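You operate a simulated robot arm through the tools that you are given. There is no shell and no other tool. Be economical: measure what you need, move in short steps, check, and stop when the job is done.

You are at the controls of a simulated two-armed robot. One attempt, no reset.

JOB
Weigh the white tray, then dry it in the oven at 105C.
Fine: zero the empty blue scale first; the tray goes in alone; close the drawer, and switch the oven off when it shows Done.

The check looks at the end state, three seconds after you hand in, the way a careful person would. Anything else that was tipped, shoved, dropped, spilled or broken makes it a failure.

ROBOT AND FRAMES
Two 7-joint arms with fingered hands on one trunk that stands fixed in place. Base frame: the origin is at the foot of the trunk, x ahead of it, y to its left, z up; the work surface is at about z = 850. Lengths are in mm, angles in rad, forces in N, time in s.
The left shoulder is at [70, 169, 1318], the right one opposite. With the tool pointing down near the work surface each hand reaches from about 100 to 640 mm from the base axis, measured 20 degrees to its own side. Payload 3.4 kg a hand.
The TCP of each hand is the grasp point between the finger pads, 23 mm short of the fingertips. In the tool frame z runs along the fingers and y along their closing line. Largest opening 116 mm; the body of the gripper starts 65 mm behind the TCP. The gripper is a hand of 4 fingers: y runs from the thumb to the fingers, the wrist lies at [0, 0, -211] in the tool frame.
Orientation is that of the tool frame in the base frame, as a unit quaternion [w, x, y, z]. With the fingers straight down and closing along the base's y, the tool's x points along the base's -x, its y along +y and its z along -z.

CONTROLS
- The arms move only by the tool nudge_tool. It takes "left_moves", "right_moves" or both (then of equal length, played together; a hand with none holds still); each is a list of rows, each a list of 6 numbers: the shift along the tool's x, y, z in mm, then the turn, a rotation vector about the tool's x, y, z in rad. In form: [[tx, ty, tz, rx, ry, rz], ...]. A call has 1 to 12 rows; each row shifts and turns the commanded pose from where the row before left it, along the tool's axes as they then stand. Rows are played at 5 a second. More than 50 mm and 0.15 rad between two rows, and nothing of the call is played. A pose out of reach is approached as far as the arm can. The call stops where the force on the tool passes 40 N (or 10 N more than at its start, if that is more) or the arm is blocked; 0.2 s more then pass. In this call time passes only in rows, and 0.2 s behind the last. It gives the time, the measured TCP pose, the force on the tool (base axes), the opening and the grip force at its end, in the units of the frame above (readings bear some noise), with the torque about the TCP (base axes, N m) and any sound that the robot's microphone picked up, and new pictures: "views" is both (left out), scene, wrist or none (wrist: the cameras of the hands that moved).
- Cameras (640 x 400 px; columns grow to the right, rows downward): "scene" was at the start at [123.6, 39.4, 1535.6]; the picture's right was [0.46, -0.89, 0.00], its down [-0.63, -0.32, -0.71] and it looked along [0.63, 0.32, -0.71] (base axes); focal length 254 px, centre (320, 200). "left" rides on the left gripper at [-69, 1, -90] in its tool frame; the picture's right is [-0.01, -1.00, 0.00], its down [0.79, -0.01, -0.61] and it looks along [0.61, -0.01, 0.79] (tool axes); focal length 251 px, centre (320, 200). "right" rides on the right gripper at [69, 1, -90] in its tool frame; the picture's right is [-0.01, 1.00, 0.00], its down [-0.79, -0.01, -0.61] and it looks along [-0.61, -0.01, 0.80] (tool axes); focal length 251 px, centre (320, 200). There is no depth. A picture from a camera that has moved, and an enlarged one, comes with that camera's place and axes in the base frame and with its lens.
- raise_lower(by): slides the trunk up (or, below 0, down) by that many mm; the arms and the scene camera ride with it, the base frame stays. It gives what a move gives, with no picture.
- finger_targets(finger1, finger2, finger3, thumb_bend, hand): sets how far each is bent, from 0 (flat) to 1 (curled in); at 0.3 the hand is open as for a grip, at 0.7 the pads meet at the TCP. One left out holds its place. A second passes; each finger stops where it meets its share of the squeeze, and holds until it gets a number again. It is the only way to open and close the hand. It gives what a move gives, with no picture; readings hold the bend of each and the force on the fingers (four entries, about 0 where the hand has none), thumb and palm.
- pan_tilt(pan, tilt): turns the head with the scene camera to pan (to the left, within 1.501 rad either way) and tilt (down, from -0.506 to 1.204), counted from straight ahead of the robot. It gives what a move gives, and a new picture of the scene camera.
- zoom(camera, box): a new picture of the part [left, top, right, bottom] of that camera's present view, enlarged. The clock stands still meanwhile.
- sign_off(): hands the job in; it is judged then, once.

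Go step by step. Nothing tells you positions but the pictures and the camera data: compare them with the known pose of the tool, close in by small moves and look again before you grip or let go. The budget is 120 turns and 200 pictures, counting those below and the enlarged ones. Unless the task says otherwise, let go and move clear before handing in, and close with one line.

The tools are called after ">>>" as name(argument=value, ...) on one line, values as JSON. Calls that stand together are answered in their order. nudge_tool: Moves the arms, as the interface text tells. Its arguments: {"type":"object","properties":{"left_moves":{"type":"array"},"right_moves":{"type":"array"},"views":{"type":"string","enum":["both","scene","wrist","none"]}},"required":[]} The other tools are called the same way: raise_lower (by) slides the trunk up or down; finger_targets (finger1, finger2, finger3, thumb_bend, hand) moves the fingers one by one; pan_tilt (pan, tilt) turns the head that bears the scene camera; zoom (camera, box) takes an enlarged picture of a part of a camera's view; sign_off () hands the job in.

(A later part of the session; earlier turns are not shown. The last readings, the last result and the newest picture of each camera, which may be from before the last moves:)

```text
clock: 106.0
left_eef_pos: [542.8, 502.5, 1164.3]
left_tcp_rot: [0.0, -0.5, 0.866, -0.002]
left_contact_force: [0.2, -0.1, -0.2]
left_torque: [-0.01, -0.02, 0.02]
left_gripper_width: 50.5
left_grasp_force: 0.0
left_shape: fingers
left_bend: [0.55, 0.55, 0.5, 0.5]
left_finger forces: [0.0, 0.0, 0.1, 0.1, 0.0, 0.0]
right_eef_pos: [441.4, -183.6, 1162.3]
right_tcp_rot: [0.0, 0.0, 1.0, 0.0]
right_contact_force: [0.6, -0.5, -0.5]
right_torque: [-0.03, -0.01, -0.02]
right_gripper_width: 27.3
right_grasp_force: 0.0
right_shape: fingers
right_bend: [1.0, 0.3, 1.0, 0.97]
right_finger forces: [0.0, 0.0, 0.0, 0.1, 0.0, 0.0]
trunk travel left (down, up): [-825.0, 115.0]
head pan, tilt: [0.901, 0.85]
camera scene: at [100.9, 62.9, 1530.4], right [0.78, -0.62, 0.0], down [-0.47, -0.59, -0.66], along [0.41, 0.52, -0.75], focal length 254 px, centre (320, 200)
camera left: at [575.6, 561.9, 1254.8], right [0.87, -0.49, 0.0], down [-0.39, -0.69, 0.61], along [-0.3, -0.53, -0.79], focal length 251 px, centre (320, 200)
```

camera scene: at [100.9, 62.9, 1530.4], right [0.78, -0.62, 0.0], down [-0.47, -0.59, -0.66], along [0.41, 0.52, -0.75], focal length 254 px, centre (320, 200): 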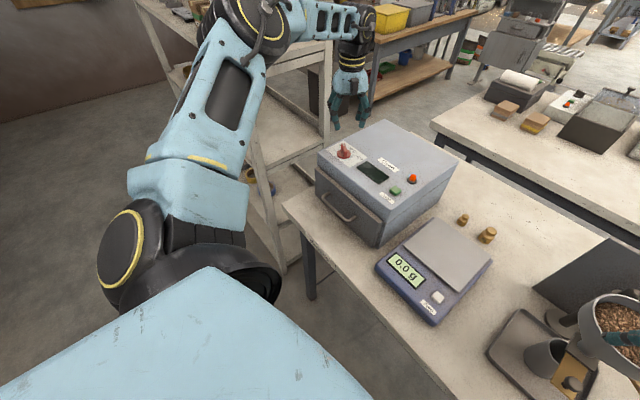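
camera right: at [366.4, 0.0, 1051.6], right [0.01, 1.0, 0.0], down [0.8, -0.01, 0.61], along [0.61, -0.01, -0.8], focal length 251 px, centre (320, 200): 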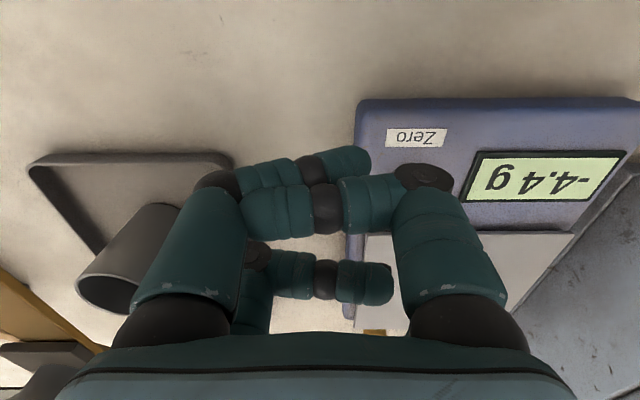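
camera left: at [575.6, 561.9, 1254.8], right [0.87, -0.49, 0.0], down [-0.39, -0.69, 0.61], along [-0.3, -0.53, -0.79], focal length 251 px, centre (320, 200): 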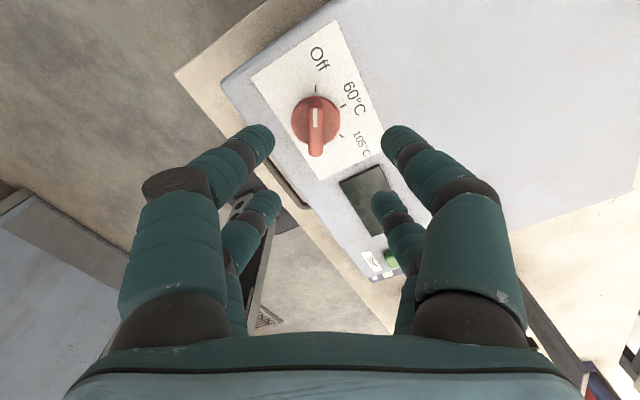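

The arm reaches and I see the knob well, at about (536, 498). The fin fits between one digit pair only, so I'll curl digits 2 and 3 and place the camera-side pair (thumb and finger 1) over the fin.

>>> finger_targets(hand="left", finger1=0.5, finger2=1, finger3=1, thumb_bend=0.5)

>>> nudge_tool(left_moves=[[16, 2, 10, 0, 0, 0], [16, 1, 20, 0, 0, 0], [0, 0, 15, 0, 0, 0]], views="wrist")

>>> zoom(camera="scene", box=[310, 80, 430, 200])

```text
clock: 107.0
left_eef_pos: [540.2, 501.6, 1164.5]
left_tcp_rot: [0.001, -0.499, 0.867, -0.002]
left_contact_force: [0.0, 0.5, 0.3]
left_torque: [0.01, -0.01, 0.01]
left_gripper_width: 57.8
left_grasp_force: 0.0
left_shape: fingers
left_bend: [0.5, 1.0, 0.9, 0.5]
left_finger forces: [0.0, 0.0, 0.0, 0.0, 0.0, 0.0]
right_eef_pos: [441.7, -182.8, 1161.4]
right_tcp_rot: [0.0, 0.0, 1.0, 0.0]
right_contact_force: [-0.4, 0.3, 0.4]
right_torque: [-0.01, 0.03, -0.01]
right_gripper_width: 27.2
right_grasp_force: 0.0
right_shape: fingers
right_bend: [1.0, 0.3, 1.0, 0.97]
right_finger forces: [0.0, 0.0, 0.1, 0.0, 0.0, 0.0]
trunk travel left (down, up): [-825.0, 115.0]
head pan, tilt: [0.901, 0.85]
```

```text
clock: 107.8
left_eef_pos: [525.2, 474.9, 1120.1]
left_tcp_rot: [0.0, -0.5, 0.866, -0.002]
left_contact_force: [0.4, -0.3, -0.3]
left_torque: [0.01, 0.01, 0.02]
left_gripper_width: 57.9
left_grasp_force: 0.1
left_shape: fingers
left_bend: [0.5, 1.0, 0.9, 0.5]
left_finger forces: [0.0, 0.0, 0.1, 0.1, 0.0, 0.0]
right_eef_pos: [441.7, -182.0, 1162.1]
right_tcp_rot: [0.0, 0.0, 1.0, 0.0]
right_contact_force: [0.3, 0.9, -0.2]
right_torque: [0.01, 0.03, -0.01]
right_gripper_width: 27.3
right_grasp_force: 0.1
right_shape: fingers
right_bend: [1.0, 0.3, 1.0, 0.97]
right_finger forces: [0.0, 0.0, 0.0, 0.1, 0.1, 0.1]
trunk travel left (down, up): [-825.0, 115.0]
head pan, tilt: [0.901, 0.85]
camera left: at [557.2, 535.8, 1209.7], right [0.87, -0.49, 0.0], down [-0.39, -0.69, 0.61], along [-0.3, -0.53, -0.79], focal length 251 px, centre (320, 200)
```

left: 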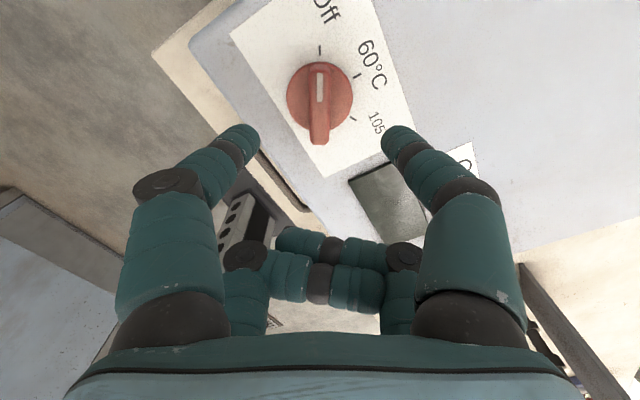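

```text
3.33 times, centred on (370, 140) of scene
camera zoom: at [100.9, 63.7, 1530.4], right [0.78, -0.62, 0.0], down [-0.47, -0.59, -0.66], along [0.41, 0.52, -0.75], focal length 845 px, centre (153, 400)
```

zoom: 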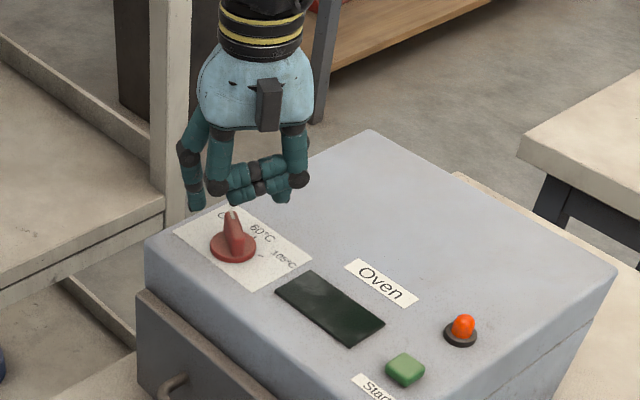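

>>> nudge_tool(left_moves=[[0, 0, 16, 0, 0, 0], [0, 0, 16, 0, 0, 0], [0, 0, 12, 0, 0, 0]], views="wrist")

>>> zoom(camera="scene", box=[320, 110, 400, 190])

```text
clock: 108.7
left_eef_pos: [523.7, 475.3, 1077.1]
left_tcp_rot: [0.0, -0.5, 0.866, -0.002]
left_contact_force: [-0.3, -0.5, 0.5]
left_torque: [0.01, -0.03, 0.0]
left_gripper_width: 57.8
left_grasp_force: 0.1
left_shape: fingers
left_bend: [0.5, 1.0, 0.9, 0.5]
left_finger forces: [0.1, 0.1, 0.1, 0.0, 0.1, 0.1]
right_eef_pos: [442.4, -182.8, 1162.0]
right_tcp_rot: [0.0, 0.001, 1.0, 0.0]
right_contact_force: [0.1, 0.1, 0.0]
right_torque: [-0.03, 0.0, -0.01]
right_gripper_width: 27.5
right_grasp_force: 0.2
right_shape: fingers
right_bend: [1.0, 0.3, 1.0, 0.97]
right_finger forces: [0.1, 0.0, 0.1, 0.0, 0.0, 0.0]
trunk travel left (down, up): [-825.0, 115.0]
head pan, tilt: [0.901, 0.85]
camera left: at [556.7, 535.2, 1167.6], right [0.87, -0.49, 0.0], down [-0.39, -0.69, 0.61], along [-0.3, -0.53, -0.79], focal length 251 px, centre (320, 200)
```

left: 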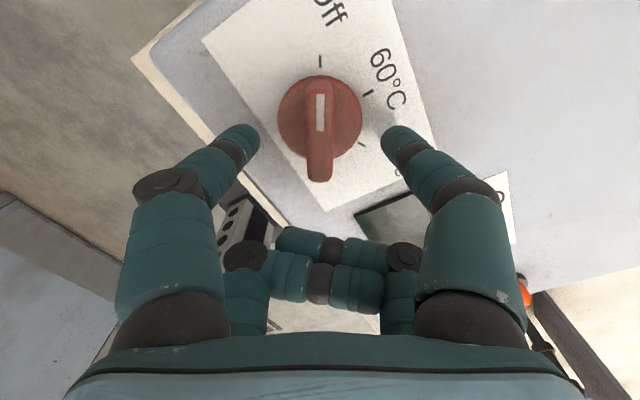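

```text
5.00 times, centred on (360, 150) of scene
camera zoom: at [100.1, 63.3, 1530.4], right [0.78, -0.62, 0.0], down [-0.47, -0.59, -0.66], along [0.41, 0.52, -0.75], focal length 1268 px, centre (120, 450)
```

zoom: 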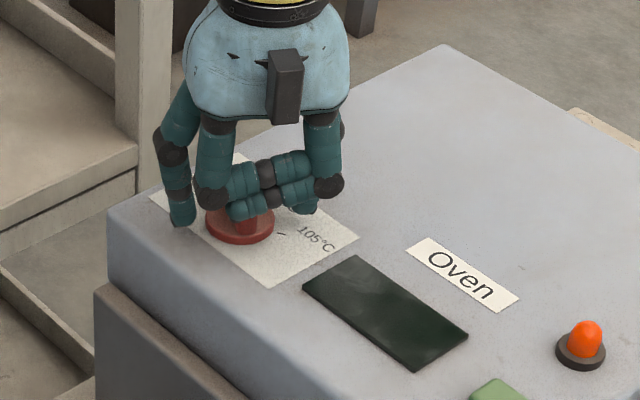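

>>> finger_targets(hand="left", finger1=0.8, thumb_bend=0.8)

>>> zoom(camera="left", box=[160, 20, 480, 220])

```text
clock: 109.7
left_eef_pos: [524.1, 474.4, 1076.9]
left_tcp_rot: [0.0, -0.499, 0.867, -0.002]
left_contact_force: [1.9, -4.0, -5.4]
left_torque: [-0.13, 0.03, -0.05]
left_gripper_width: 7.8
left_grasp_force: 10.4
left_shape: fingers
left_bend: [0.7, 1.0, 0.91, 0.71]
left_finger forces: [8.6, 0.0, 0.1, 0.1, 12.2, 0.0]
right_eef_pos: [442.0, -184.4, 1162.0]
right_tcp_rot: [-0.001, 0.0, 1.0, 0.0]
right_contact_force: [-1.1, -0.2, 0.2]
right_torque: [-0.01, 0.01, 0.01]
right_gripper_width: 27.6
right_grasp_force: 0.0
right_shape: fingers
right_bend: [1.0, 0.3, 1.0, 0.97]
right_finger forces: [0.1, 0.0, 0.1, 0.0, 0.0, 0.0]
trunk travel left (down, up): [-825.0, 115.0]
head pan, tilt: [0.901, 0.85]
```

```text
2.00 times, centred on (320, 120) of left
camera zoom: at [558.1, 534.6, 1167.1], right [0.87, -0.49, 0.0], down [-0.39, -0.69, 0.61], along [-0.3, -0.53, -0.79], focal length 503 px, centre (320, 360)
```

zoom: 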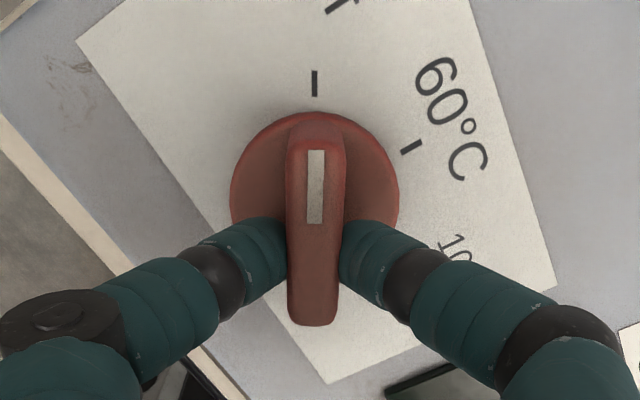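

The fin is gripped. I'll rotate clockwise about the knob axis in small steps, first a short trial.

>>> nudge_tool(left_moves=[[-0.1, 2.6, 0, 0, 0, 0.1], [-0.1, 2.6, 0, 0, 0, 0.1], [-0.1, 2.6, 0, 0, 0, 0.1], [-0.1, 2.6, 0, 0, 0, 0.1]], views="none")

>>> zoom(camera="left", box=[160, 20, 480, 220])

```text
clock: 110.7
left_eef_pos: [516.8, 480.7, 1076.5]
left_tcp_rot: [0.002, -0.317, 0.948, -0.002]
left_contact_force: [4.8, -6.6, -1.7]
left_torque: [-0.1, -0.04, -0.16]
left_gripper_width: 7.6
left_grasp_force: 11.5
left_shape: fingers
left_bend: [0.71, 1.0, 0.91, 0.71]
left_finger forces: [7.6, 0.0, 0.2, 0.1, 15.3, 0.1]
right_eef_pos: [442.6, -184.2, 1161.6]
right_tcp_rot: [-0.001, 0.0, 1.0, 0.0]
right_contact_force: [0.3, 0.4, 0.2]
right_torque: [0.0, 0.0, -0.02]
right_gripper_width: 27.3
right_grasp_force: 0.0
right_shape: fingers
right_bend: [1.0, 0.3, 1.0, 0.97]
right_finger forces: [0.0, 0.1, 0.0, 0.0, 0.0, 0.0]
trunk travel left (down, up): [-825.0, 115.0]
head pan, tilt: [0.901, 0.85]
```

```text
2.00 times, centred on (320, 120) of left
camera zoom: at [570.6, 522.6, 1166.8], right [0.61, -0.79, 0.0], down [-0.63, -0.48, 0.61], along [-0.48, -0.37, -0.8], focal length 503 px, centre (320, 360)
```

zoom: 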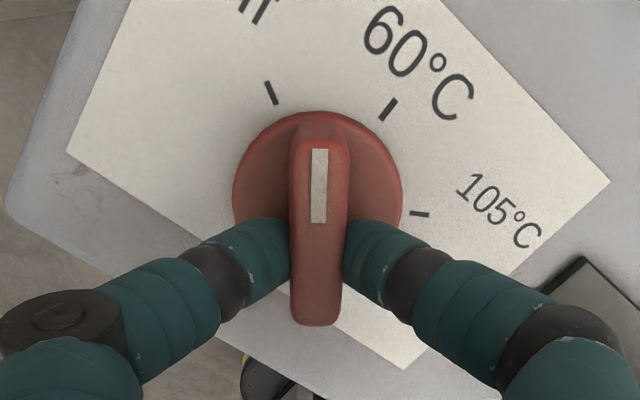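

The knob follows the hand. I'll continue turning.

>>> nudge_tool(left_moves=[[-0.1, 2.6, 0, 0, 0, 0.1], [-0.1, 2.6, 0, 0, 0, 0.1], [-0.1, 2.6, 0, 0, 0, 0.1], [-0.1, 2.6, 0, 0, 0, 0.1], [-0.1, 2.6, 0, 0, 0, 0.1], [-0.1, 2.6, 0, 0, 0, 0.1], [-0.1, 2.6, 0, 0, 0, 0.1], [-0.1, 2.6, 0, 0, 0, 0.1], [-0.1, 2.6, 0, 0, 0, 0.1], [-0.1, 2.6, 0, 0, 0, 0.1]], views="none")

>>> zoom(camera="left", box=[160, 20, 480, 220])

```text
clock: 112.8
left_eef_pos: [512.7, 505.4, 1077.2]
left_tcp_rot: [0.001, 0.177, 0.984, 0.001]
left_contact_force: [2.5, -11.8, -0.8]
left_torque: [-0.2, 0.03, -0.22]
left_gripper_width: 7.8
left_grasp_force: 12.2
left_shape: fingers
left_bend: [0.71, 1.0, 0.91, 0.7]
left_finger forces: [7.0, 0.0, 0.1, 0.0, 16.7, 0.0]
right_eef_pos: [441.8, -184.1, 1162.3]
right_tcp_rot: [0.001, -0.001, 1.0, 0.001]
right_contact_force: [-0.6, 0.6, 0.4]
right_torque: [0.01, 0.03, 0.03]
right_gripper_width: 27.2
right_grasp_force: 0.0
right_shape: fingers
right_bend: [1.0, 0.3, 1.0, 0.97]
right_finger forces: [0.1, 0.0, 0.0, 0.1, 0.0, 0.1]
trunk travel left (down, up): [-825.0, 115.0]
head pan, tilt: [0.901, 0.85]
```

```text
2.00 times, centred on (320, 120) of left
camera zoom: at [576.5, 482.2, 1167.5], right [-0.34, -0.94, 0.0], down [-0.75, 0.27, 0.6], along [-0.57, 0.21, -0.8], focal length 503 px, centre (320, 360)
```

zoom: 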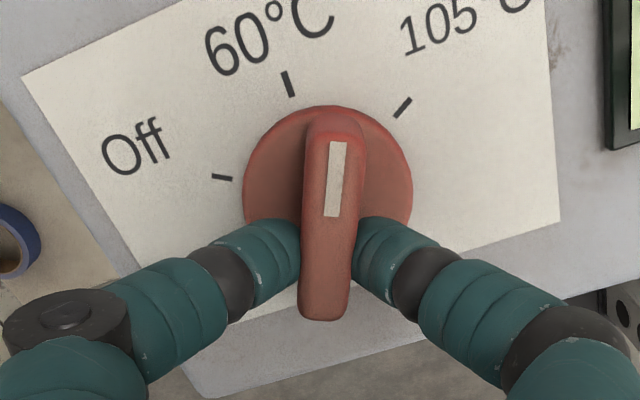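

>>> nudge_tool(left_moves=[[-0.1, 2.3, 0, 0, 0, 0.1], [-0.1, 2.3, 0, 0, 0, 0.1], [-0.1, 2.3, 0, 0, 0, 0.1], [-0.1, 2.4, 0, 0, 0, 0.1], [-0.1, 2.4, 0, 0, 0, 0.1], [-0.1, 2.4, 0, 0, 0, 0.1]], views="none")

>>> zoom(camera="left", box=[160, 0, 640, 300])

```text
clock: 114.2
left_eef_pos: [521.2, 515.7, 1076.5]
left_tcp_rot: [0.001, 0.46, 0.888, 0.001]
left_contact_force: [3.9, -12.9, -0.9]
left_torque: [-0.17, -0.06, -0.1]
left_gripper_width: 7.7
left_grasp_force: 10.9
left_shape: fingers
left_bend: [0.71, 1.0, 0.91, 0.71]
left_finger forces: [9.0, 0.0, 0.0, 0.0, 13.2, 0.0]
right_eef_pos: [441.6, -185.9, 1162.1]
right_tcp_rot: [-0.001, 0.001, 1.0, 0.002]
right_contact_force: [-0.2, 0.0, -0.2]
right_torque: [-0.01, -0.02, 0.02]
right_gripper_width: 27.5
right_grasp_force: 0.0
right_shape: fingers
right_bend: [1.0, 0.3, 1.0, 0.97]
right_finger forces: [0.1, 0.0, 0.0, 0.0, 0.1, 0.1]
trunk travel left (down, up): [-825.0, 115.0]
head pan, tilt: [0.901, 0.85]
```

```text
1.33 times, centred on (400, 150) of left
camera zoom: at [559.7, 460.6, 1167.3], right [-0.81, -0.58, 0.0], down [-0.47, 0.65, 0.61], along [-0.35, 0.49, -0.8], focal length 335 px, centre (213, 267)
```

zoom: 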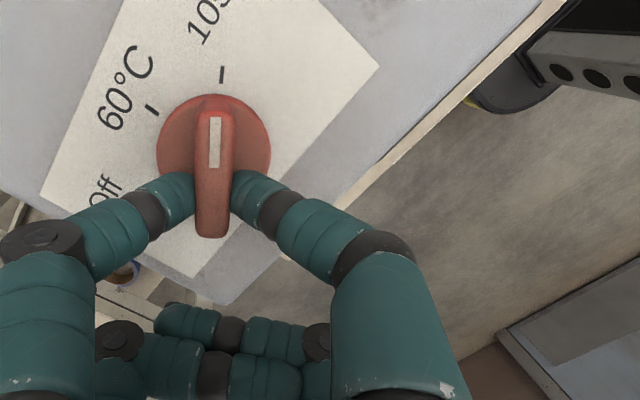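

>>> nudge_tool(left_moves=[[0, 1.2, 0, 0, 0, 0.05], [0, 1.2, 0, 0, 0, 0.05]], views="none")

>>> zoom(camera="left", box=[160, 0, 480, 200])

>>> zoom(camera="scene", box=[320, 110, 440, 210])

```text
clock: 114.8
left_eef_pos: [522.6, 517.0, 1077.2]
left_tcp_rot: [0.002, 0.503, 0.864, 0.0]
left_contact_force: [2.1, -13.1, -0.4]
left_torque: [-0.19, 0.0, -0.06]
left_gripper_width: 7.8
left_grasp_force: 10.7
left_shape: fingers
left_bend: [0.71, 1.0, 0.91, 0.71]
left_finger forces: [8.8, 0.1, 0.0, 0.1, 13.6, 0.0]
right_eef_pos: [442.1, -185.8, 1162.8]
right_tcp_rot: [-0.001, 0.0, 1.0, 0.001]
right_contact_force: [0.7, -0.3, 0.7]
right_torque: [0.01, 0.01, 0.0]
right_gripper_width: 27.3
right_grasp_force: 0.0
right_shape: fingers
right_bend: [1.0, 0.3, 1.0, 0.97]
right_finger forces: [0.1, 0.1, 0.1, 0.0, 0.0, 0.1]
trunk travel left (down, up): [-825.0, 115.0]
head pan, tilt: [0.901, 0.85]
```

```text
2.00 times, centred on (320, 100) of left
camera zoom: at [555.9, 458.1, 1167.3], right [-0.87, -0.5, 0.0], down [-0.4, 0.69, 0.61], along [-0.3, 0.53, -0.8], focal length 503 px, centre (320, 400)
```

zoom: 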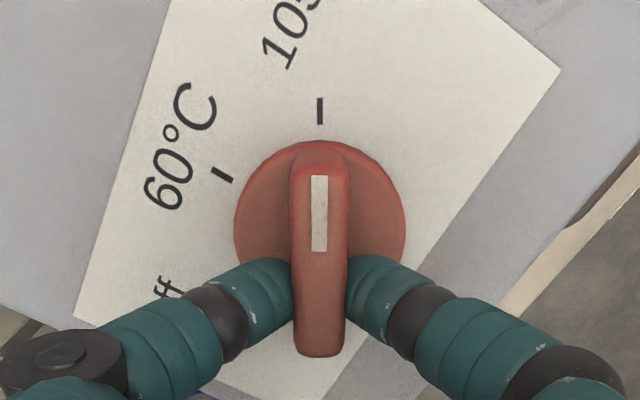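

```text
4.00 times, centred on (380, 160) of scene
camera zoom: at [100.7, 59.2, 1530.6], right [0.78, -0.62, 0.0], down [-0.47, -0.59, -0.66], along [0.41, 0.52, -0.75], focal length 1014 px, centre (80, 360)
```

zoom: 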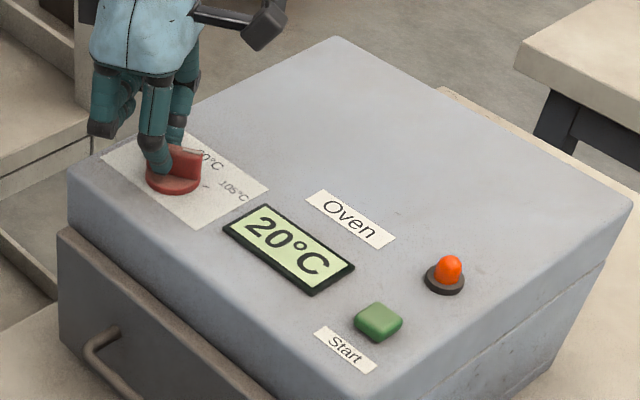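

The pointer is exactly on the 105°C tick and the display lit up at 20°C. I'll release the knob, lift, turn the hand straight, and make a closed-tip pointer for Start.

>>> finger_targets(hand="left", finger1=0.5, thumb_bend=0.5)

>>> nudge_tool(left_moves=[[0, 0, -20, 0, 0, 0], [0, 0, -40, 0, 0, 0], [0, 0, -30, 0, 0, -0.131], [0, 0, 0, 0, 0, -0.131], [0, 0, 0, 0, 0, -0.131], [0, 0, 0, 0, 0, -0.131], [0, 0, 0, 0, 0, -0.131], [0, 0, 0, 0, 0, -0.131], [0, 0, 0, 0, 0, -0.131], [0, 0, 0, 0, 0, -0.13]], views="none")

>>> finger_targets(hand="left", finger1=0.7, thumb_bend=0.7)

>>> nudge_tool(left_moves=[[0, -40, 0, 0, 0, 0], [0, -40, 0, 0, 0, 0], [0, -40, 0, 0, 0, 0], [0, -40, 0, 0, 0, 0], [0, -40, 0, 0, 0, 0], [0, -17, 0, 0, 0, 0]], views="both")

```text
clock: 115.8
left_eef_pos: [521.5, 520.9, 1074.2]
left_tcp_rot: [0.002, 0.503, 0.864, -0.001]
left_contact_force: [-0.6, 0.7, 0.2]
left_torque: [-0.02, 0.03, -0.02]
left_gripper_width: 57.7
left_grasp_force: 0.0
left_shape: fingers
left_bend: [0.5, 1.0, 0.91, 0.5]
left_finger forces: [0.0, 0.0, 0.0, 0.0, 0.0, 0.1]
right_eef_pos: [441.0, -182.1, 1162.3]
right_tcp_rot: [0.0, 0.0, 1.0, 0.0]
right_contact_force: [-0.1, 0.8, 0.0]
right_torque: [0.02, 0.02, 0.01]
right_gripper_width: 27.4
right_grasp_force: 0.0
right_shape: fingers
right_bend: [1.0, 0.3, 1.0, 0.97]
right_finger forces: [0.0, 0.0, 0.1, 0.0, 0.0, 0.0]
trunk travel left (down, up): [-825.0, 115.0]
head pan, tilt: [0.901, 0.85]
```

```text
clock: 118.0
left_eef_pos: [520.4, 519.5, 1165.4]
left_tcp_rot: [0.002, 0.003, 1.0, -0.002]
left_contact_force: [-0.4, 0.8, -0.4]
left_torque: [0.02, 0.02, 0.0]
left_gripper_width: 57.8
left_grasp_force: 0.0
left_shape: fingers
left_bend: [0.5, 1.0, 0.91, 0.5]
left_finger forces: [0.1, 0.1, 0.1, 0.1, 0.0, 0.1]
right_eef_pos: [442.3, -182.1, 1162.4]
right_tcp_rot: [0.0, 0.001, 1.0, 0.0]
right_contact_force: [-0.5, -0.5, -0.1]
right_torque: [-0.03, 0.01, 0.01]
right_gripper_width: 27.4
right_grasp_force: 0.1
right_shape: fingers
right_bend: [1.0, 0.3, 1.0, 0.97]
right_finger forces: [0.0, 0.0, 0.0, 0.1, 0.1, 0.1]
trunk travel left (down, up): [-825.0, 115.0]
head pan, tilt: [0.901, 0.85]
```

```text
clock: 119.0
left_eef_pos: [520.9, 519.1, 1165.9]
left_tcp_rot: [0.001, 0.004, 1.0, -0.001]
left_contact_force: [-0.3, 0.6, 0.3]
left_torque: [0.0, 0.03, 0.0]
left_gripper_width: 1.7
left_grasp_force: 0.0
left_shape: fingers
left_bend: [0.7, 1.0, 0.91, 0.7]
left_finger forces: [0.0, 0.0, 0.0, 0.0, 0.1, 0.0]
right_eef_pos: [440.5, -182.3, 1161.6]
right_tcp_rot: [0.0, 0.0, 1.0, 0.0]
right_contact_force: [0.1, -0.5, -0.3]
right_torque: [-0.01, 0.0, 0.02]
right_gripper_width: 27.5
right_grasp_force: 0.0
right_shape: fingers
right_bend: [1.0, 0.3, 1.0, 0.97]
right_finger forces: [0.0, 0.0, 0.0, 0.0, 0.0, 0.0]
trunk travel left (down, up): [-825.0, 115.0]
head pan, tilt: [0.901, 0.85]
```

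```text
clock: 120.5
left_eef_pos: [520.6, 301.5, 1164.5]
left_tcp_rot: [0.003, 0.004, 1.0, -0.001]
left_contact_force: [0.6, -0.2, 0.7]
left_torque: [0.01, 0.0, 0.0]
left_gripper_width: 1.4
left_grasp_force: 0.0
left_shape: fingers
left_bend: [0.7, 1.0, 0.91, 0.7]
left_finger forces: [0.0, 0.0, 0.0, 0.0, 0.1, 0.0]
right_eef_pos: [441.0, -182.6, 1162.6]
right_tcp_rot: [0.0, 0.0, 1.0, 0.0]
right_contact_force: [0.3, 0.2, 0.1]
right_torque: [-0.01, -0.02, 0.02]
right_gripper_width: 27.3
right_grasp_force: 0.0
right_shape: fingers
right_bend: [1.0, 0.3, 1.0, 0.97]
right_finger forces: [0.0, 0.1, 0.1, 0.0, 0.0, 0.0]
trunk travel left (down, up): [-825.0, 115.0]
head pan, tilt: [0.901, 0.85]
camera scene: at [100.1, 62.9, 1530.4], right [0.78, -0.62, 0.0], down [-0.47, -0.59, -0.66], along [0.41, 0.52, -0.75], focal length 254 px, centre (320, 200)
camera left: at [588.4, 302.8, 1255.1], right [0.0, -1.0, 0.0], down [-0.8, 0.0, 0.6], along [-0.6, 0.0, -0.8], focal length 251 px, centre (320, 200)
```

scene: 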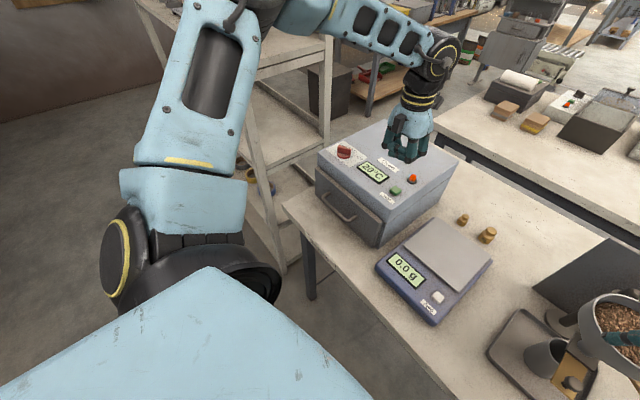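
left: 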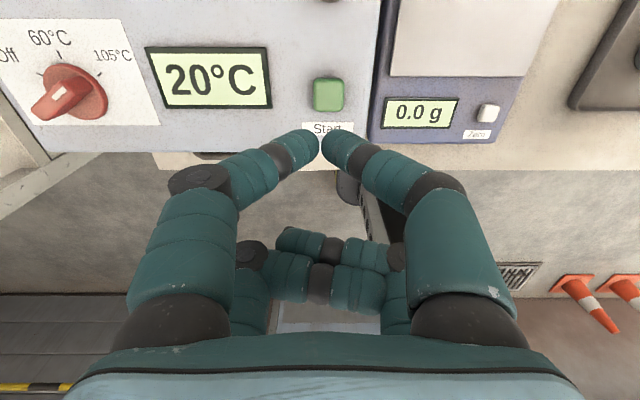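

>>> nudge_tool(left_moves=[[9, -5, 30, 0, 0, 0], [0, 0, 30, 0, 0, 0], [0, 0, 15, 0, 0, 0]], views="wrist")

>>> zoom(camera="scene", box=[350, 130, 450, 220])

```text
clock: 121.2
left_eef_pos: [511.7, 299.6, 1091.3]
left_tcp_rot: [0.001, 0.004, 1.0, -0.002]
left_contact_force: [-0.1, -0.8, 0.9]
left_torque: [0.03, 0.0, -0.01]
left_gripper_width: 1.6
left_grasp_force: 0.1
left_shape: fingers
left_bend: [0.7, 1.0, 0.91, 0.7]
left_finger forces: [0.0, 0.0, 0.0, 0.1, 0.0, 0.0]
right_eef_pos: [441.7, -182.1, 1163.2]
right_tcp_rot: [0.0, 0.001, 1.0, 0.0]
right_contact_force: [0.4, 0.2, 0.1]
right_torque: [-0.02, 0.02, 0.01]
right_gripper_width: 27.4
right_grasp_force: 0.1
right_shape: fingers
right_bend: [1.0, 0.3, 1.0, 0.97]
right_finger forces: [0.0, 0.1, 0.0, 0.0, 0.0, 0.1]
trunk travel left (down, up): [-825.0, 115.0]
head pan, tilt: [0.901, 0.85]
camera left: at [579.1, 299.9, 1182.2], right [0.0, -1.0, 0.0], down [-0.8, 0.0, 0.6], along [-0.6, 0.0, -0.8], focal length 251 px, centre (320, 200)
```

left: 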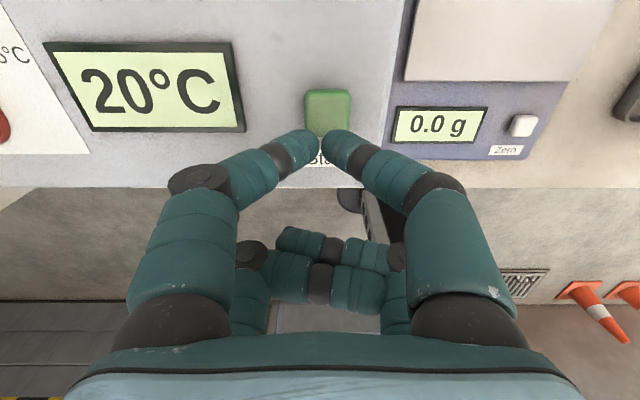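

```text
4.44 times, centred on (400, 175) of scene
camera zoom: at [100.3, 63.4, 1530.4], right [0.78, -0.62, 0.0], down [-0.47, -0.59, -0.66], along [0.41, 0.52, -0.75], focal length 1127 px, centre (-36, 311)
```

zoom: 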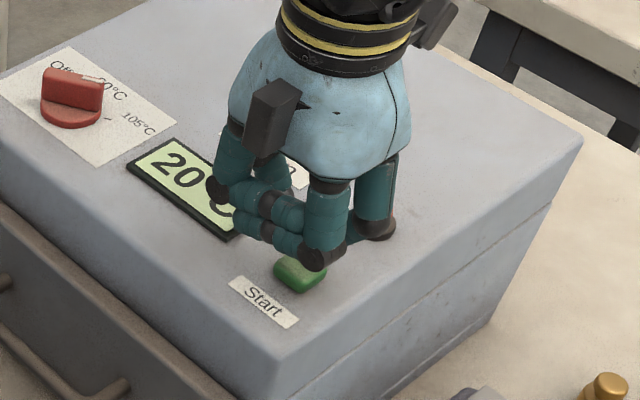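

>>> nudge_tool(left_moves=[[0, -3, 8, 0, 0, 0], [0, 0, 7, 0, 0, 0], [0, 0, 3, 0, 0, 0], [0, 0, 3, 0, 0, 0]], views="wrist")

```text
clock: 122.2
left_eef_pos: [510.3, 294.3, 1071.1]
left_tcp_rot: [0.002, 0.003, 1.0, -0.002]
left_contact_force: [1.8, 0.3, 6.9]
left_torque: [0.01, -0.16, 0.01]
left_gripper_width: 0.6
left_grasp_force: 3.5
left_shape: fingers
left_bend: [0.7, 1.0, 0.91, 0.7]
left_finger forces: [4.5, 0.0, 0.0, 0.0, 3.4, 0.0]
right_eef_pos: [439.7, -184.7, 1163.1]
right_tcp_rot: [0.0, 0.0, 1.0, 0.0]
right_contact_force: [1.2, -0.1, -1.1]
right_torque: [0.0, 0.06, 0.01]
right_gripper_width: 27.3
right_grasp_force: 0.1
right_shape: fingers
right_bend: [1.0, 0.3, 1.0, 0.97]
right_finger forces: [0.1, 0.1, 0.1, 0.0, 0.0, 0.1]
trunk travel left (down, up): [-825.0, 115.0]
head pan, tilt: [0.901, 0.85]
heard: click
camera left: at [578.4, 294.8, 1162.5], right [0.0, -1.0, 0.0], down [-0.8, 0.0, 0.6], along [-0.6, 0.0, -0.8], focal length 251 px, centre (320, 200)
```

left: 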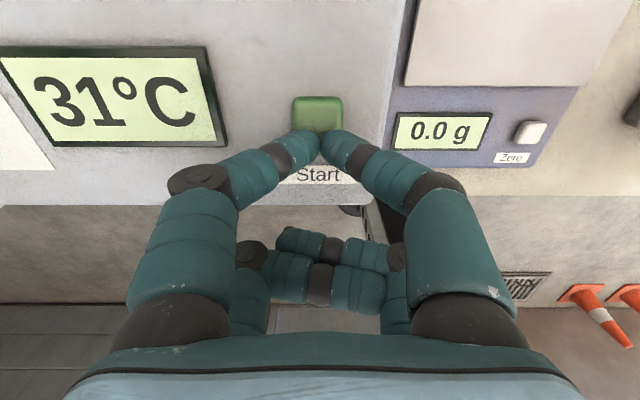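

A click, and the display is climbing at 31°C, so the oven has started. I'll lift off and go back above the knob in the +60° orientation, ready to switch it off.

>>> nudge_tool(left_moves=[[0, 0, -25, 0, 0, 0], [0, 0, -35, 0, 0, 0], [0, 0, -35, 0, 0, 0], [-2, 40, 0, 0, 0, 0], [-2, 40, 0, 0, 0, 0], [-2, 40, 0, 0, 0, 0], [-2, 40, 0, 0, 0, 0], [-2, 40, 0, 0, 0, 0], [-2, 25, 0, 0, 0, 0]], views="none")

>>> nudge_tool(left_moves=[[0, 0, 0, 0, 0, 0.131], [0, 0, 0, 0, 0, 0.131], [0, 0, 0, 0, 0, 0.131], [0, 0, 0, 0, 0, 0.131], [0, 0, 0, 0, 0, 0.131], [0, 0, 0, 0, 0, 0.131], [0, 0, 0, 0, 0, 0.131], [0, 0, 0, 0, 0, 0.13]], views="none")

>>> finger_targets(hand="left", finger1=0.5, thumb_bend=0.5)

>>> nudge_tool(left_moves=[[0, 0, 20, 0, 0, 0], [0, 0, 20, 0, 0, 0]], views="both")

```text
clock: 124.2
left_eef_pos: [525.5, 517.3, 1166.0]
left_tcp_rot: [0.002, 0.003, 1.0, -0.002]
left_contact_force: [0.3, -0.1, 0.0]
left_torque: [0.04, 0.02, 0.02]
left_gripper_width: 1.0
left_grasp_force: 0.0
left_shape: fingers
left_bend: [0.7, 1.0, 0.91, 0.7]
left_finger forces: [0.0, 0.0, 0.0, 0.0, 0.1, 0.0]
right_eef_pos: [441.3, -182.2, 1162.8]
right_tcp_rot: [0.0, 0.0, 1.0, 0.0]
right_contact_force: [0.1, 0.6, 0.3]
right_torque: [0.02, 0.01, -0.01]
right_gripper_width: 27.2
right_grasp_force: 0.1
right_shape: fingers
right_bend: [1.0, 0.3, 1.0, 0.97]
right_finger forces: [0.0, 0.0, 0.1, 0.0, 0.0, 0.1]
trunk travel left (down, up): [-825.0, 115.0]
head pan, tilt: [0.901, 0.85]
```

```text
clock: 126.0
left_eef_pos: [524.8, 520.0, 1165.2]
left_tcp_rot: [0.002, 0.504, 0.864, -0.001]
left_contact_force: [0.4, -1.7, 0.1]
left_torque: [0.0, 0.03, 0.05]
left_gripper_width: 1.3
left_grasp_force: 0.1
left_shape: fingers
left_bend: [0.7, 1.0, 0.91, 0.7]
left_finger forces: [0.0, 0.0, 0.0, 0.1, 0.0, 0.0]
right_eef_pos: [440.7, -182.4, 1162.7]
right_tcp_rot: [0.0, 0.0, 1.0, 0.0]
right_contact_force: [0.3, 1.1, 0.1]
right_torque: [0.02, 0.02, 0.02]
right_gripper_width: 27.3
right_grasp_force: 0.1
right_shape: fingers
right_bend: [1.0, 0.3, 1.0, 0.97]
right_finger forces: [0.0, 0.0, 0.0, 0.0, 0.0, 0.0]
trunk travel left (down, up): [-825.0, 115.0]
head pan, tilt: [0.901, 0.85]
```

```text
clock: 127.0
left_eef_pos: [523.8, 520.9, 1164.7]
left_tcp_rot: [0.002, 0.503, 0.864, 0.0]
left_contact_force: [-0.5, 0.5, -0.9]
left_torque: [0.01, 0.01, 0.02]
left_gripper_width: 57.7
left_grasp_force: 0.1
left_shape: fingers
left_bend: [0.5, 1.0, 0.91, 0.5]
left_finger forces: [0.1, 0.1, 0.1, 0.0, 0.0, 0.0]
right_eef_pos: [441.8, -182.1, 1162.4]
right_tcp_rot: [0.0, 0.0, 1.0, 0.0]
right_contact_force: [-0.8, -0.8, 0.4]
right_torque: [-0.02, -0.01, 0.01]
right_gripper_width: 27.4
right_grasp_force: 0.1
right_shape: fingers
right_bend: [1.0, 0.3, 1.0, 0.97]
right_finger forces: [0.1, 0.0, 0.0, 0.0, 0.0, 0.1]
trunk travel left (down, up): [-825.0, 115.0]
head pan, tilt: [0.901, 0.85]
```

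```text
clock: 127.7
left_eef_pos: [523.4, 521.2, 1123.9]
left_tcp_rot: [0.003, 0.502, 0.865, -0.001]
left_contact_force: [0.0, -0.8, 0.3]
left_torque: [-0.01, 0.04, -0.01]
left_gripper_width: 57.6
left_grasp_force: 0.1
left_shape: fingers
left_bend: [0.5, 1.0, 0.91, 0.5]
left_finger forces: [0.0, 0.0, 0.0, 0.0, 0.1, 0.0]
right_eef_pos: [440.7, -182.5, 1162.0]
right_tcp_rot: [0.001, 0.0, 1.0, 0.0]
right_contact_force: [0.0, 0.5, -0.5]
right_torque: [-0.01, -0.02, 0.04]
right_gripper_width: 27.2
right_grasp_force: 0.1
right_shape: fingers
right_bend: [1.0, 0.3, 1.0, 0.97]
right_finger forces: [0.0, 0.0, 0.0, 0.0, 0.1, 0.0]
trunk travel left (down, up): [-825.0, 115.0]
head pan, tilt: [0.901, 0.85]
camera scene: at [100.6, 63.8, 1530.4], right [0.78, -0.62, 0.0], down [-0.47, -0.59, -0.66], along [0.41, 0.52, -0.75], focal length 254 px, centre (320, 200)
camera left: at [558.2, 462.1, 1215.1], right [-0.86, -0.5, 0.0], down [-0.4, 0.69, 0.6], along [-0.3, 0.52, -0.8], focal length 251 px, centre (320, 200)
```

scene: 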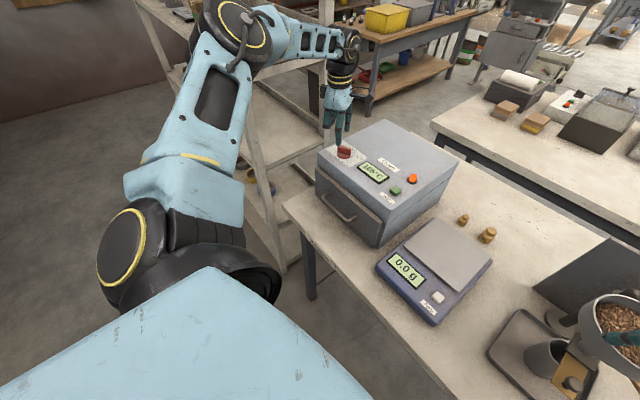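
left: 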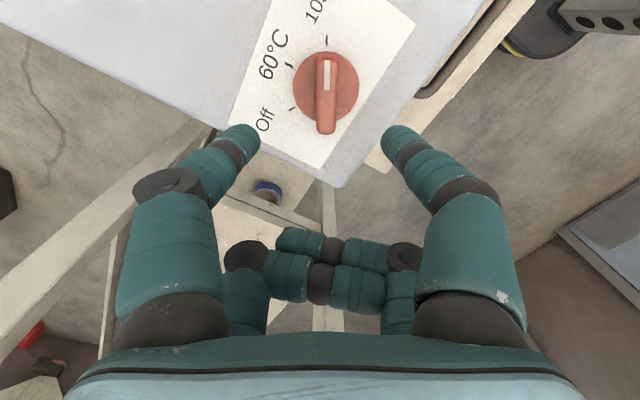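

>>> nudge_tool(left_moves=[[-3, -4, 0, 0, 0, 0], [0, 0, 15, 0, 0, 0], [0, 0, 10, 0, 0, 0], [0, 0, 0, 0, 0, 0], [0, 0, 0, 0, 0, 0], [0, 0, 0, 0, 0, 0], [0, 0, 0, 0, 0, 0], [0, 0, 0, 0, 0, 0], [0, 0, 0, 0, 0, 0], [0, 0, 0, 0, 0, 0]], views="wrist")

>>> zoom(camera="scene", box=[320, 110, 440, 210])

```text
clock: 129.8
left_eef_pos: [521.6, 516.5, 1099.9]
left_tcp_rot: [0.002, 0.503, 0.864, 0.0]
left_contact_force: [-0.3, 0.0, 0.0]
left_torque: [0.01, 0.02, 0.01]
left_gripper_width: 57.8
left_grasp_force: 0.1
left_shape: fingers
left_bend: [0.5, 1.0, 0.91, 0.5]
left_finger forces: [0.1, 0.0, 0.0, 0.0, 0.0, 0.0]
right_eef_pos: [441.4, -183.1, 1162.7]
right_tcp_rot: [0.0, 0.001, 1.0, 0.0]
right_contact_force: [0.9, 0.6, 1.1]
right_torque: [0.02, 0.0, -0.01]
right_gripper_width: 27.0
right_grasp_force: 0.0
right_shape: fingers
right_bend: [1.0, 0.3, 1.0, 0.97]
right_finger forces: [0.1, 0.0, 0.0, 0.0, 0.1, 0.1]
trunk travel left (down, up): [-825.0, 115.0]
head pan, tilt: [0.901, 0.85]
camera left: at [556.7, 457.7, 1191.6], right [-0.86, -0.5, 0.0], down [-0.4, 0.69, 0.6], along [-0.3, 0.52, -0.8], focal length 251 px, centre (320, 200)
```

left: 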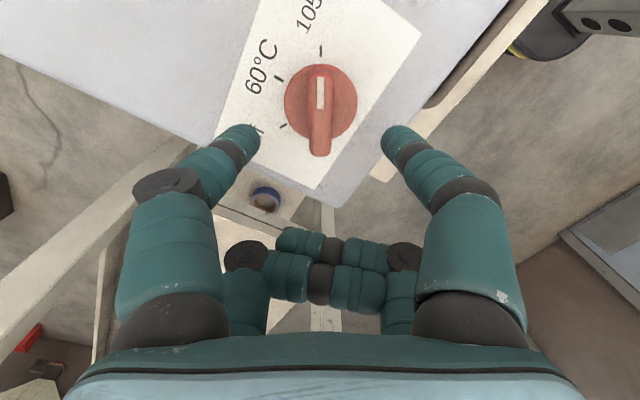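

```text
4.00 times, centred on (380, 160) of scene
camera zoom: at [100.0, 63.2, 1530.4], right [0.78, -0.62, 0.0], down [-0.47, -0.59, -0.66], along [0.41, 0.52, -0.75], focal length 1014 px, centre (80, 360)
```

zoom: 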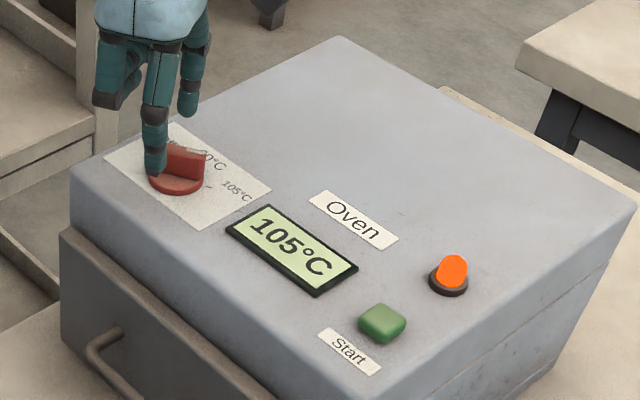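

It's at 105°C with the lamp lit, and the drawer looks shut. I'll wait for Done.

>>> nudge_tool(left_moves=[[0, 0, 0, 0, 0, 0], [0, 0, 0, 0, 0, 0], [0, 0, 0, 0, 0, 0], [0, 0, 0, 0, 0, 0], [0, 0, 0, 0, 0, 0], [0, 0, 0, 0, 0, 0], [0, 0, 0, 0, 0, 0], [0, 0, 0, 0, 0, 0], [0, 0, 0, 0, 0, 0], [0, 0, 0, 0, 0, 0], [0, 0, 0, 0, 0, 0], [0, 0, 0, 0, 0, 0]], views="none")

>>> nudge_tool(left_moves=[[0, 0, 0, 0, 0, 0], [0, 0, 0, 0, 0, 0], [0, 0, 0, 0, 0, 0], [0, 0, 0, 0, 0, 0], [0, 0, 0, 0, 0, 0], [0, 0, 0, 0, 0, 0], [0, 0, 0, 0, 0, 0], [0, 0, 0, 0, 0, 0], [0, 0, 0, 0, 0, 0], [0, 0, 0, 0, 0, 0], [0, 0, 0, 0, 0, 0], [0, 0, 0, 0, 0, 0]], views="none")

>>> zoom(camera="scene", box=[320, 110, 440, 210])

```text
clock: 132.4
left_eef_pos: [522.0, 516.8, 1100.7]
left_tcp_rot: [0.002, 0.503, 0.864, 0.0]
left_contact_force: [0.2, 0.6, -0.8]
left_torque: [0.01, 0.0, -0.01]
left_gripper_width: 57.7
left_grasp_force: 0.1
left_shape: fingers
left_bend: [0.5, 1.0, 0.91, 0.5]
left_finger forces: [0.0, 0.0, 0.0, 0.0, 0.0, 0.0]
right_eef_pos: [440.8, -183.4, 1162.1]
right_tcp_rot: [0.0, 0.0, 1.0, -0.001]
right_contact_force: [0.3, -0.7, 0.7]
right_torque: [-0.02, 0.02, 0.01]
right_gripper_width: 27.5
right_grasp_force: 0.0
right_shape: fingers
right_bend: [1.0, 0.3, 1.0, 0.97]
right_finger forces: [0.1, 0.1, 0.0, 0.0, 0.0, 0.0]
trunk travel left (down, up): [-825.0, 115.0]
head pan, tilt: [0.901, 0.85]
```

```text
clock: 135.1
left_eef_pos: [522.5, 516.4, 1100.9]
left_tcp_rot: [0.001, 0.503, 0.864, 0.0]
left_contact_force: [-0.4, 0.1, 0.2]
left_torque: [0.0, 0.0, 0.02]
left_gripper_width: 57.8
left_grasp_force: 0.1
left_shape: fingers
left_bend: [0.5, 1.0, 0.91, 0.5]
left_finger forces: [0.1, 0.0, 0.0, 0.0, 0.0, 0.1]
right_eef_pos: [441.3, -184.2, 1162.0]
right_tcp_rot: [0.0, 0.0, 1.0, 0.0]
right_contact_force: [0.1, 0.3, -0.8]
right_torque: [-0.01, 0.02, -0.02]
right_gripper_width: 27.2
right_grasp_force: 0.0
right_shape: fingers
right_bend: [1.0, 0.3, 1.0, 0.97]
right_finger forces: [0.1, 0.0, 0.1, 0.0, 0.1, 0.0]
trunk travel left (down, up): [-825.0, 115.0]
head pan, tilt: [0.901, 0.85]
```

```text
4.00 times, centred on (380, 160) of scene
camera zoom: at [100.0, 63.2, 1530.4], right [0.78, -0.62, 0.0], down [-0.47, -0.59, -0.66], along [0.41, 0.52, -0.75], focal length 1014 px, centre (80, 360)
```

zoom: 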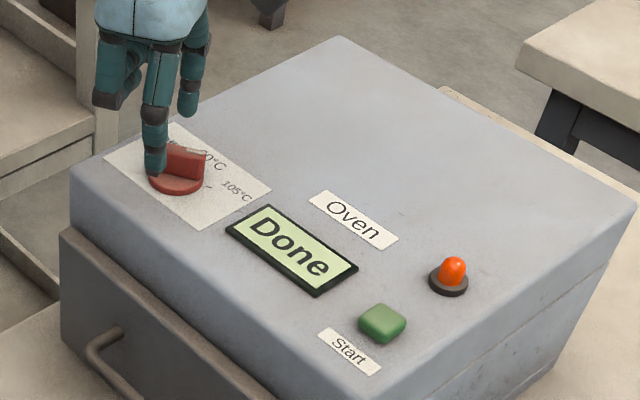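

The display shows Done. I'll lower onto the knob fin, grip it and turn it back counter-clockwise toward Off.

>>> nudge_tool(left_moves=[[0, 0, 12, 0, 0, 0], [0, 0, 11, 0, 0, 0]], views="none")

>>> finger_targets(hand="left", finger1=0.8, thumb_bend=0.8)

>>> nudge_tool(left_moves=[[-0.1, -2.6, 0, 0, 0, -0.1], [-0.1, -2.6, 0, 0, 0, -0.1], [-0.1, -2.6, 0, 0, 0, -0.1], [-0.1, -2.6, 0, 0, 0, -0.1]], views="none")

>>> zoom(camera="left", box=[160, 0, 480, 200])

```text
clock: 135.7
left_eef_pos: [523.1, 514.7, 1075.2]
left_tcp_rot: [0.002, 0.503, 0.865, 0.0]
left_contact_force: [0.5, -0.1, 0.0]
left_torque: [0.02, -0.01, 0.0]
left_gripper_width: 57.8
left_grasp_force: 0.2
left_shape: fingers
left_bend: [0.5, 1.0, 0.91, 0.5]
left_finger forces: [0.0, 0.1, 0.0, 0.0, 0.0, 0.0]
right_eef_pos: [441.9, -182.1, 1163.1]
right_tcp_rot: [0.0, -0.001, 1.0, 0.001]
right_contact_force: [0.4, -0.1, -0.5]
right_torque: [0.0, 0.02, -0.02]
right_gripper_width: 27.2
right_grasp_force: 0.0
right_shape: fingers
right_bend: [1.0, 0.3, 1.0, 0.97]
right_finger forces: [0.0, 0.1, 0.1, 0.0, 0.0, 0.0]
trunk travel left (down, up): [-825.0, 115.0]
head pan, tilt: [0.901, 0.85]
```

```text
clock: 136.7
left_eef_pos: [522.7, 515.9, 1078.0]
left_tcp_rot: [0.002, 0.502, 0.865, -0.001]
left_contact_force: [-6.2, -4.0, -6.6]
left_torque: [0.03, 0.14, -0.1]
left_gripper_width: 7.9
left_grasp_force: 10.1
left_shape: fingers
left_bend: [0.7, 1.0, 0.91, 0.7]
left_finger forces: [7.2, 0.0, 0.0, 0.0, 13.5, 0.0]
right_eef_pos: [440.9, -182.8, 1162.4]
right_tcp_rot: [0.0, 0.001, 1.0, 0.0]
right_contact_force: [0.0, -0.5, 0.3]
right_torque: [0.03, -0.01, 0.0]
right_gripper_width: 27.4
right_grasp_force: 0.1
right_shape: fingers
right_bend: [1.0, 0.3, 1.0, 0.97]
right_finger forces: [0.0, 0.0, 0.0, 0.1, 0.0, 0.1]
trunk travel left (down, up): [-825.0, 115.0]
head pan, tilt: [0.901, 0.85]
```

```text
clock: 137.7
left_eef_pos: [515.4, 509.0, 1075.4]
left_tcp_rot: [0.002, 0.32, 0.947, -0.001]
left_contact_force: [-1.8, -4.2, -6.1]
left_torque: [-0.02, 0.11, -0.13]
left_gripper_width: 7.9
left_grasp_force: 10.2
left_shape: fingers
left_bend: [0.7, 1.0, 0.91, 0.7]
left_finger forces: [8.5, 0.1, 0.0, 0.0, 12.2, 0.0]
right_eef_pos: [440.5, -183.5, 1161.8]
right_tcp_rot: [0.0, 0.0, 1.0, 0.0]
right_contact_force: [-0.4, 0.6, 0.5]
right_torque: [-0.02, 0.01, 0.01]
right_gripper_width: 27.2
right_grasp_force: 0.2
right_shape: fingers
right_bend: [1.0, 0.3, 1.0, 0.97]
right_finger forces: [0.1, 0.1, 0.0, 0.1, 0.0, 0.0]
trunk travel left (down, up): [-825.0, 115.0]
head pan, tilt: [0.901, 0.85]
```

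```text
2.00 times, centred on (320, 100) of left
camera zoom: at [570.3, 468.2, 1167.6], right [-0.6, -0.8, 0.0], down [-0.64, 0.48, 0.6], along [-0.48, 0.36, -0.8], focal length 503 px, centre (320, 400)
```

zoom: 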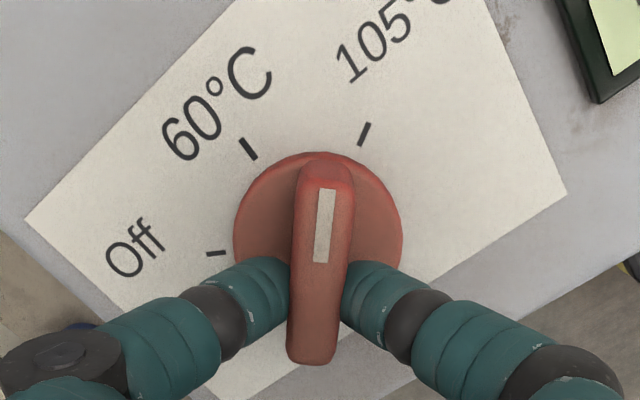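

>>> nudge_tool(left_moves=[[-0.1, -2.6, 0, 0, 0, -0.1], [-0.1, -2.6, 0, 0, 0, -0.1], [-0.1, -2.6, 0, 0, 0, -0.1], [-0.1, -2.6, 0, 0, 0, -0.1], [-0.1, -2.6, 0, 0, 0, -0.1], [-0.1, -2.6, 0, 0, 0, -0.1], [-0.1, -2.6, 0, 0, 0, -0.1], [-0.1, -2.6, 0, 0, 0, -0.1], [-0.1, -2.6, 0, 0, 0, -0.1], [-0.1, -2.6, 0, 0, 0, -0.1], [-0.1, -2.6, 0, 0, 0, -0.1], [-0.1, -2.6, 0, 0, 0, -0.1]], views="none")

>>> zoom(camera="left", box=[160, 0, 480, 200])

```text
clock: 140.2
left_eef_pos: [515.7, 480.8, 1077.1]
left_tcp_rot: [0.0, -0.271, 0.962, -0.001]
left_contact_force: [8.9, 3.6, 1.3]
left_torque: [0.11, -0.13, -0.08]
left_gripper_width: 7.5
left_grasp_force: 12.3
left_shape: fingers
left_bend: [0.7, 1.0, 0.91, 0.71]
left_finger forces: [10.7, 0.0, 0.0, 0.0, 12.9, 0.0]
right_eef_pos: [443.6, -182.9, 1161.3]
right_tcp_rot: [0.0, 0.0, 1.0, 0.0]
right_contact_force: [0.7, 0.1, 0.1]
right_torque: [-0.01, 0.03, -0.03]
right_gripper_width: 27.2
right_grasp_force: 0.1
right_shape: fingers
right_bend: [1.0, 0.3, 1.0, 0.97]
right_finger forces: [0.0, 0.0, 0.0, 0.0, 0.1, 0.0]
trunk travel left (down, up): [-825.0, 115.0]
head pan, tilt: [0.901, 0.85]
```

```text
2.00 times, centred on (320, 100) of left
camera zoom: at [572.8, 517.6, 1166.4], right [0.53, -0.85, 0.0], down [-0.68, -0.42, 0.61], along [-0.51, -0.32, -0.79], focal length 503 px, centre (320, 400)
```

zoom: 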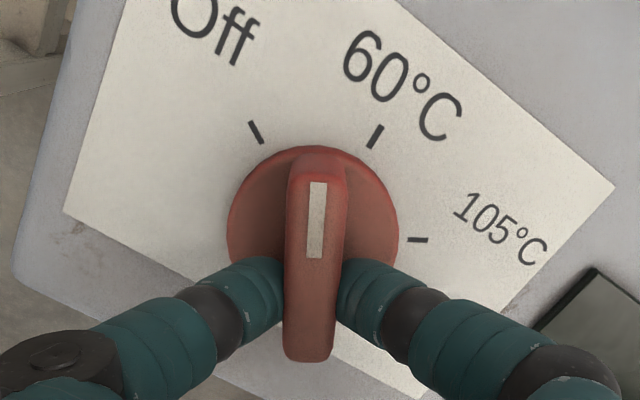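

>>> nudge_tool(left_moves=[[-0.1, -2.5, 0, 0, 0, -0.1], [-0.1, -2.5, 0, 0, 0, -0.1], [-0.1, -2.5, 0, 0, 0, -0.1], [-0.1, -2.5, 0, 0, 0, -0.1], [-0.1, -2.5, 0, 0, 0, -0.1]], views="none")

>>> zoom(camera="left", box=[160, 0, 480, 200])

```text
clock: 141.4
left_eef_pos: [522.8, 472.5, 1074.8]
left_tcp_rot: [0.0, -0.501, 0.866, -0.002]
left_contact_force: [11.5, 8.4, 6.0]
left_torque: [0.21, -0.2, -0.17]
left_gripper_width: 7.6
left_grasp_force: 13.0
left_shape: fingers
left_bend: [0.71, 1.0, 0.91, 0.72]
left_finger forces: [10.8, 0.0, 0.0, 0.0, 15.2, 0.1]
right_eef_pos: [443.3, -180.9, 1160.5]
right_tcp_rot: [-0.001, 0.0, 1.0, -0.001]
right_contact_force: [-0.6, -0.4, 0.4]
right_torque: [0.03, -0.02, -0.02]
right_gripper_width: 27.5
right_grasp_force: 0.0
right_shape: fingers
right_bend: [1.0, 0.3, 1.0, 0.97]
right_finger forces: [0.0, 0.0, 0.0, 0.1, 0.0, 0.0]
trunk travel left (down, up): [-825.0, 115.0]
head pan, tilt: [0.901, 0.85]
```

```text
2.00 times, centred on (320, 100) of left
camera zoom: at [556.6, 532.8, 1165.6], right [0.87, -0.49, 0.0], down [-0.39, -0.69, 0.61], along [-0.3, -0.53, -0.79], focal length 503 px, centre (320, 400)
```

zoom: 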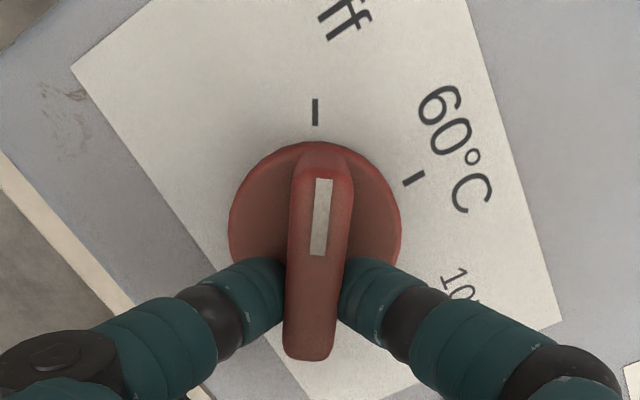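

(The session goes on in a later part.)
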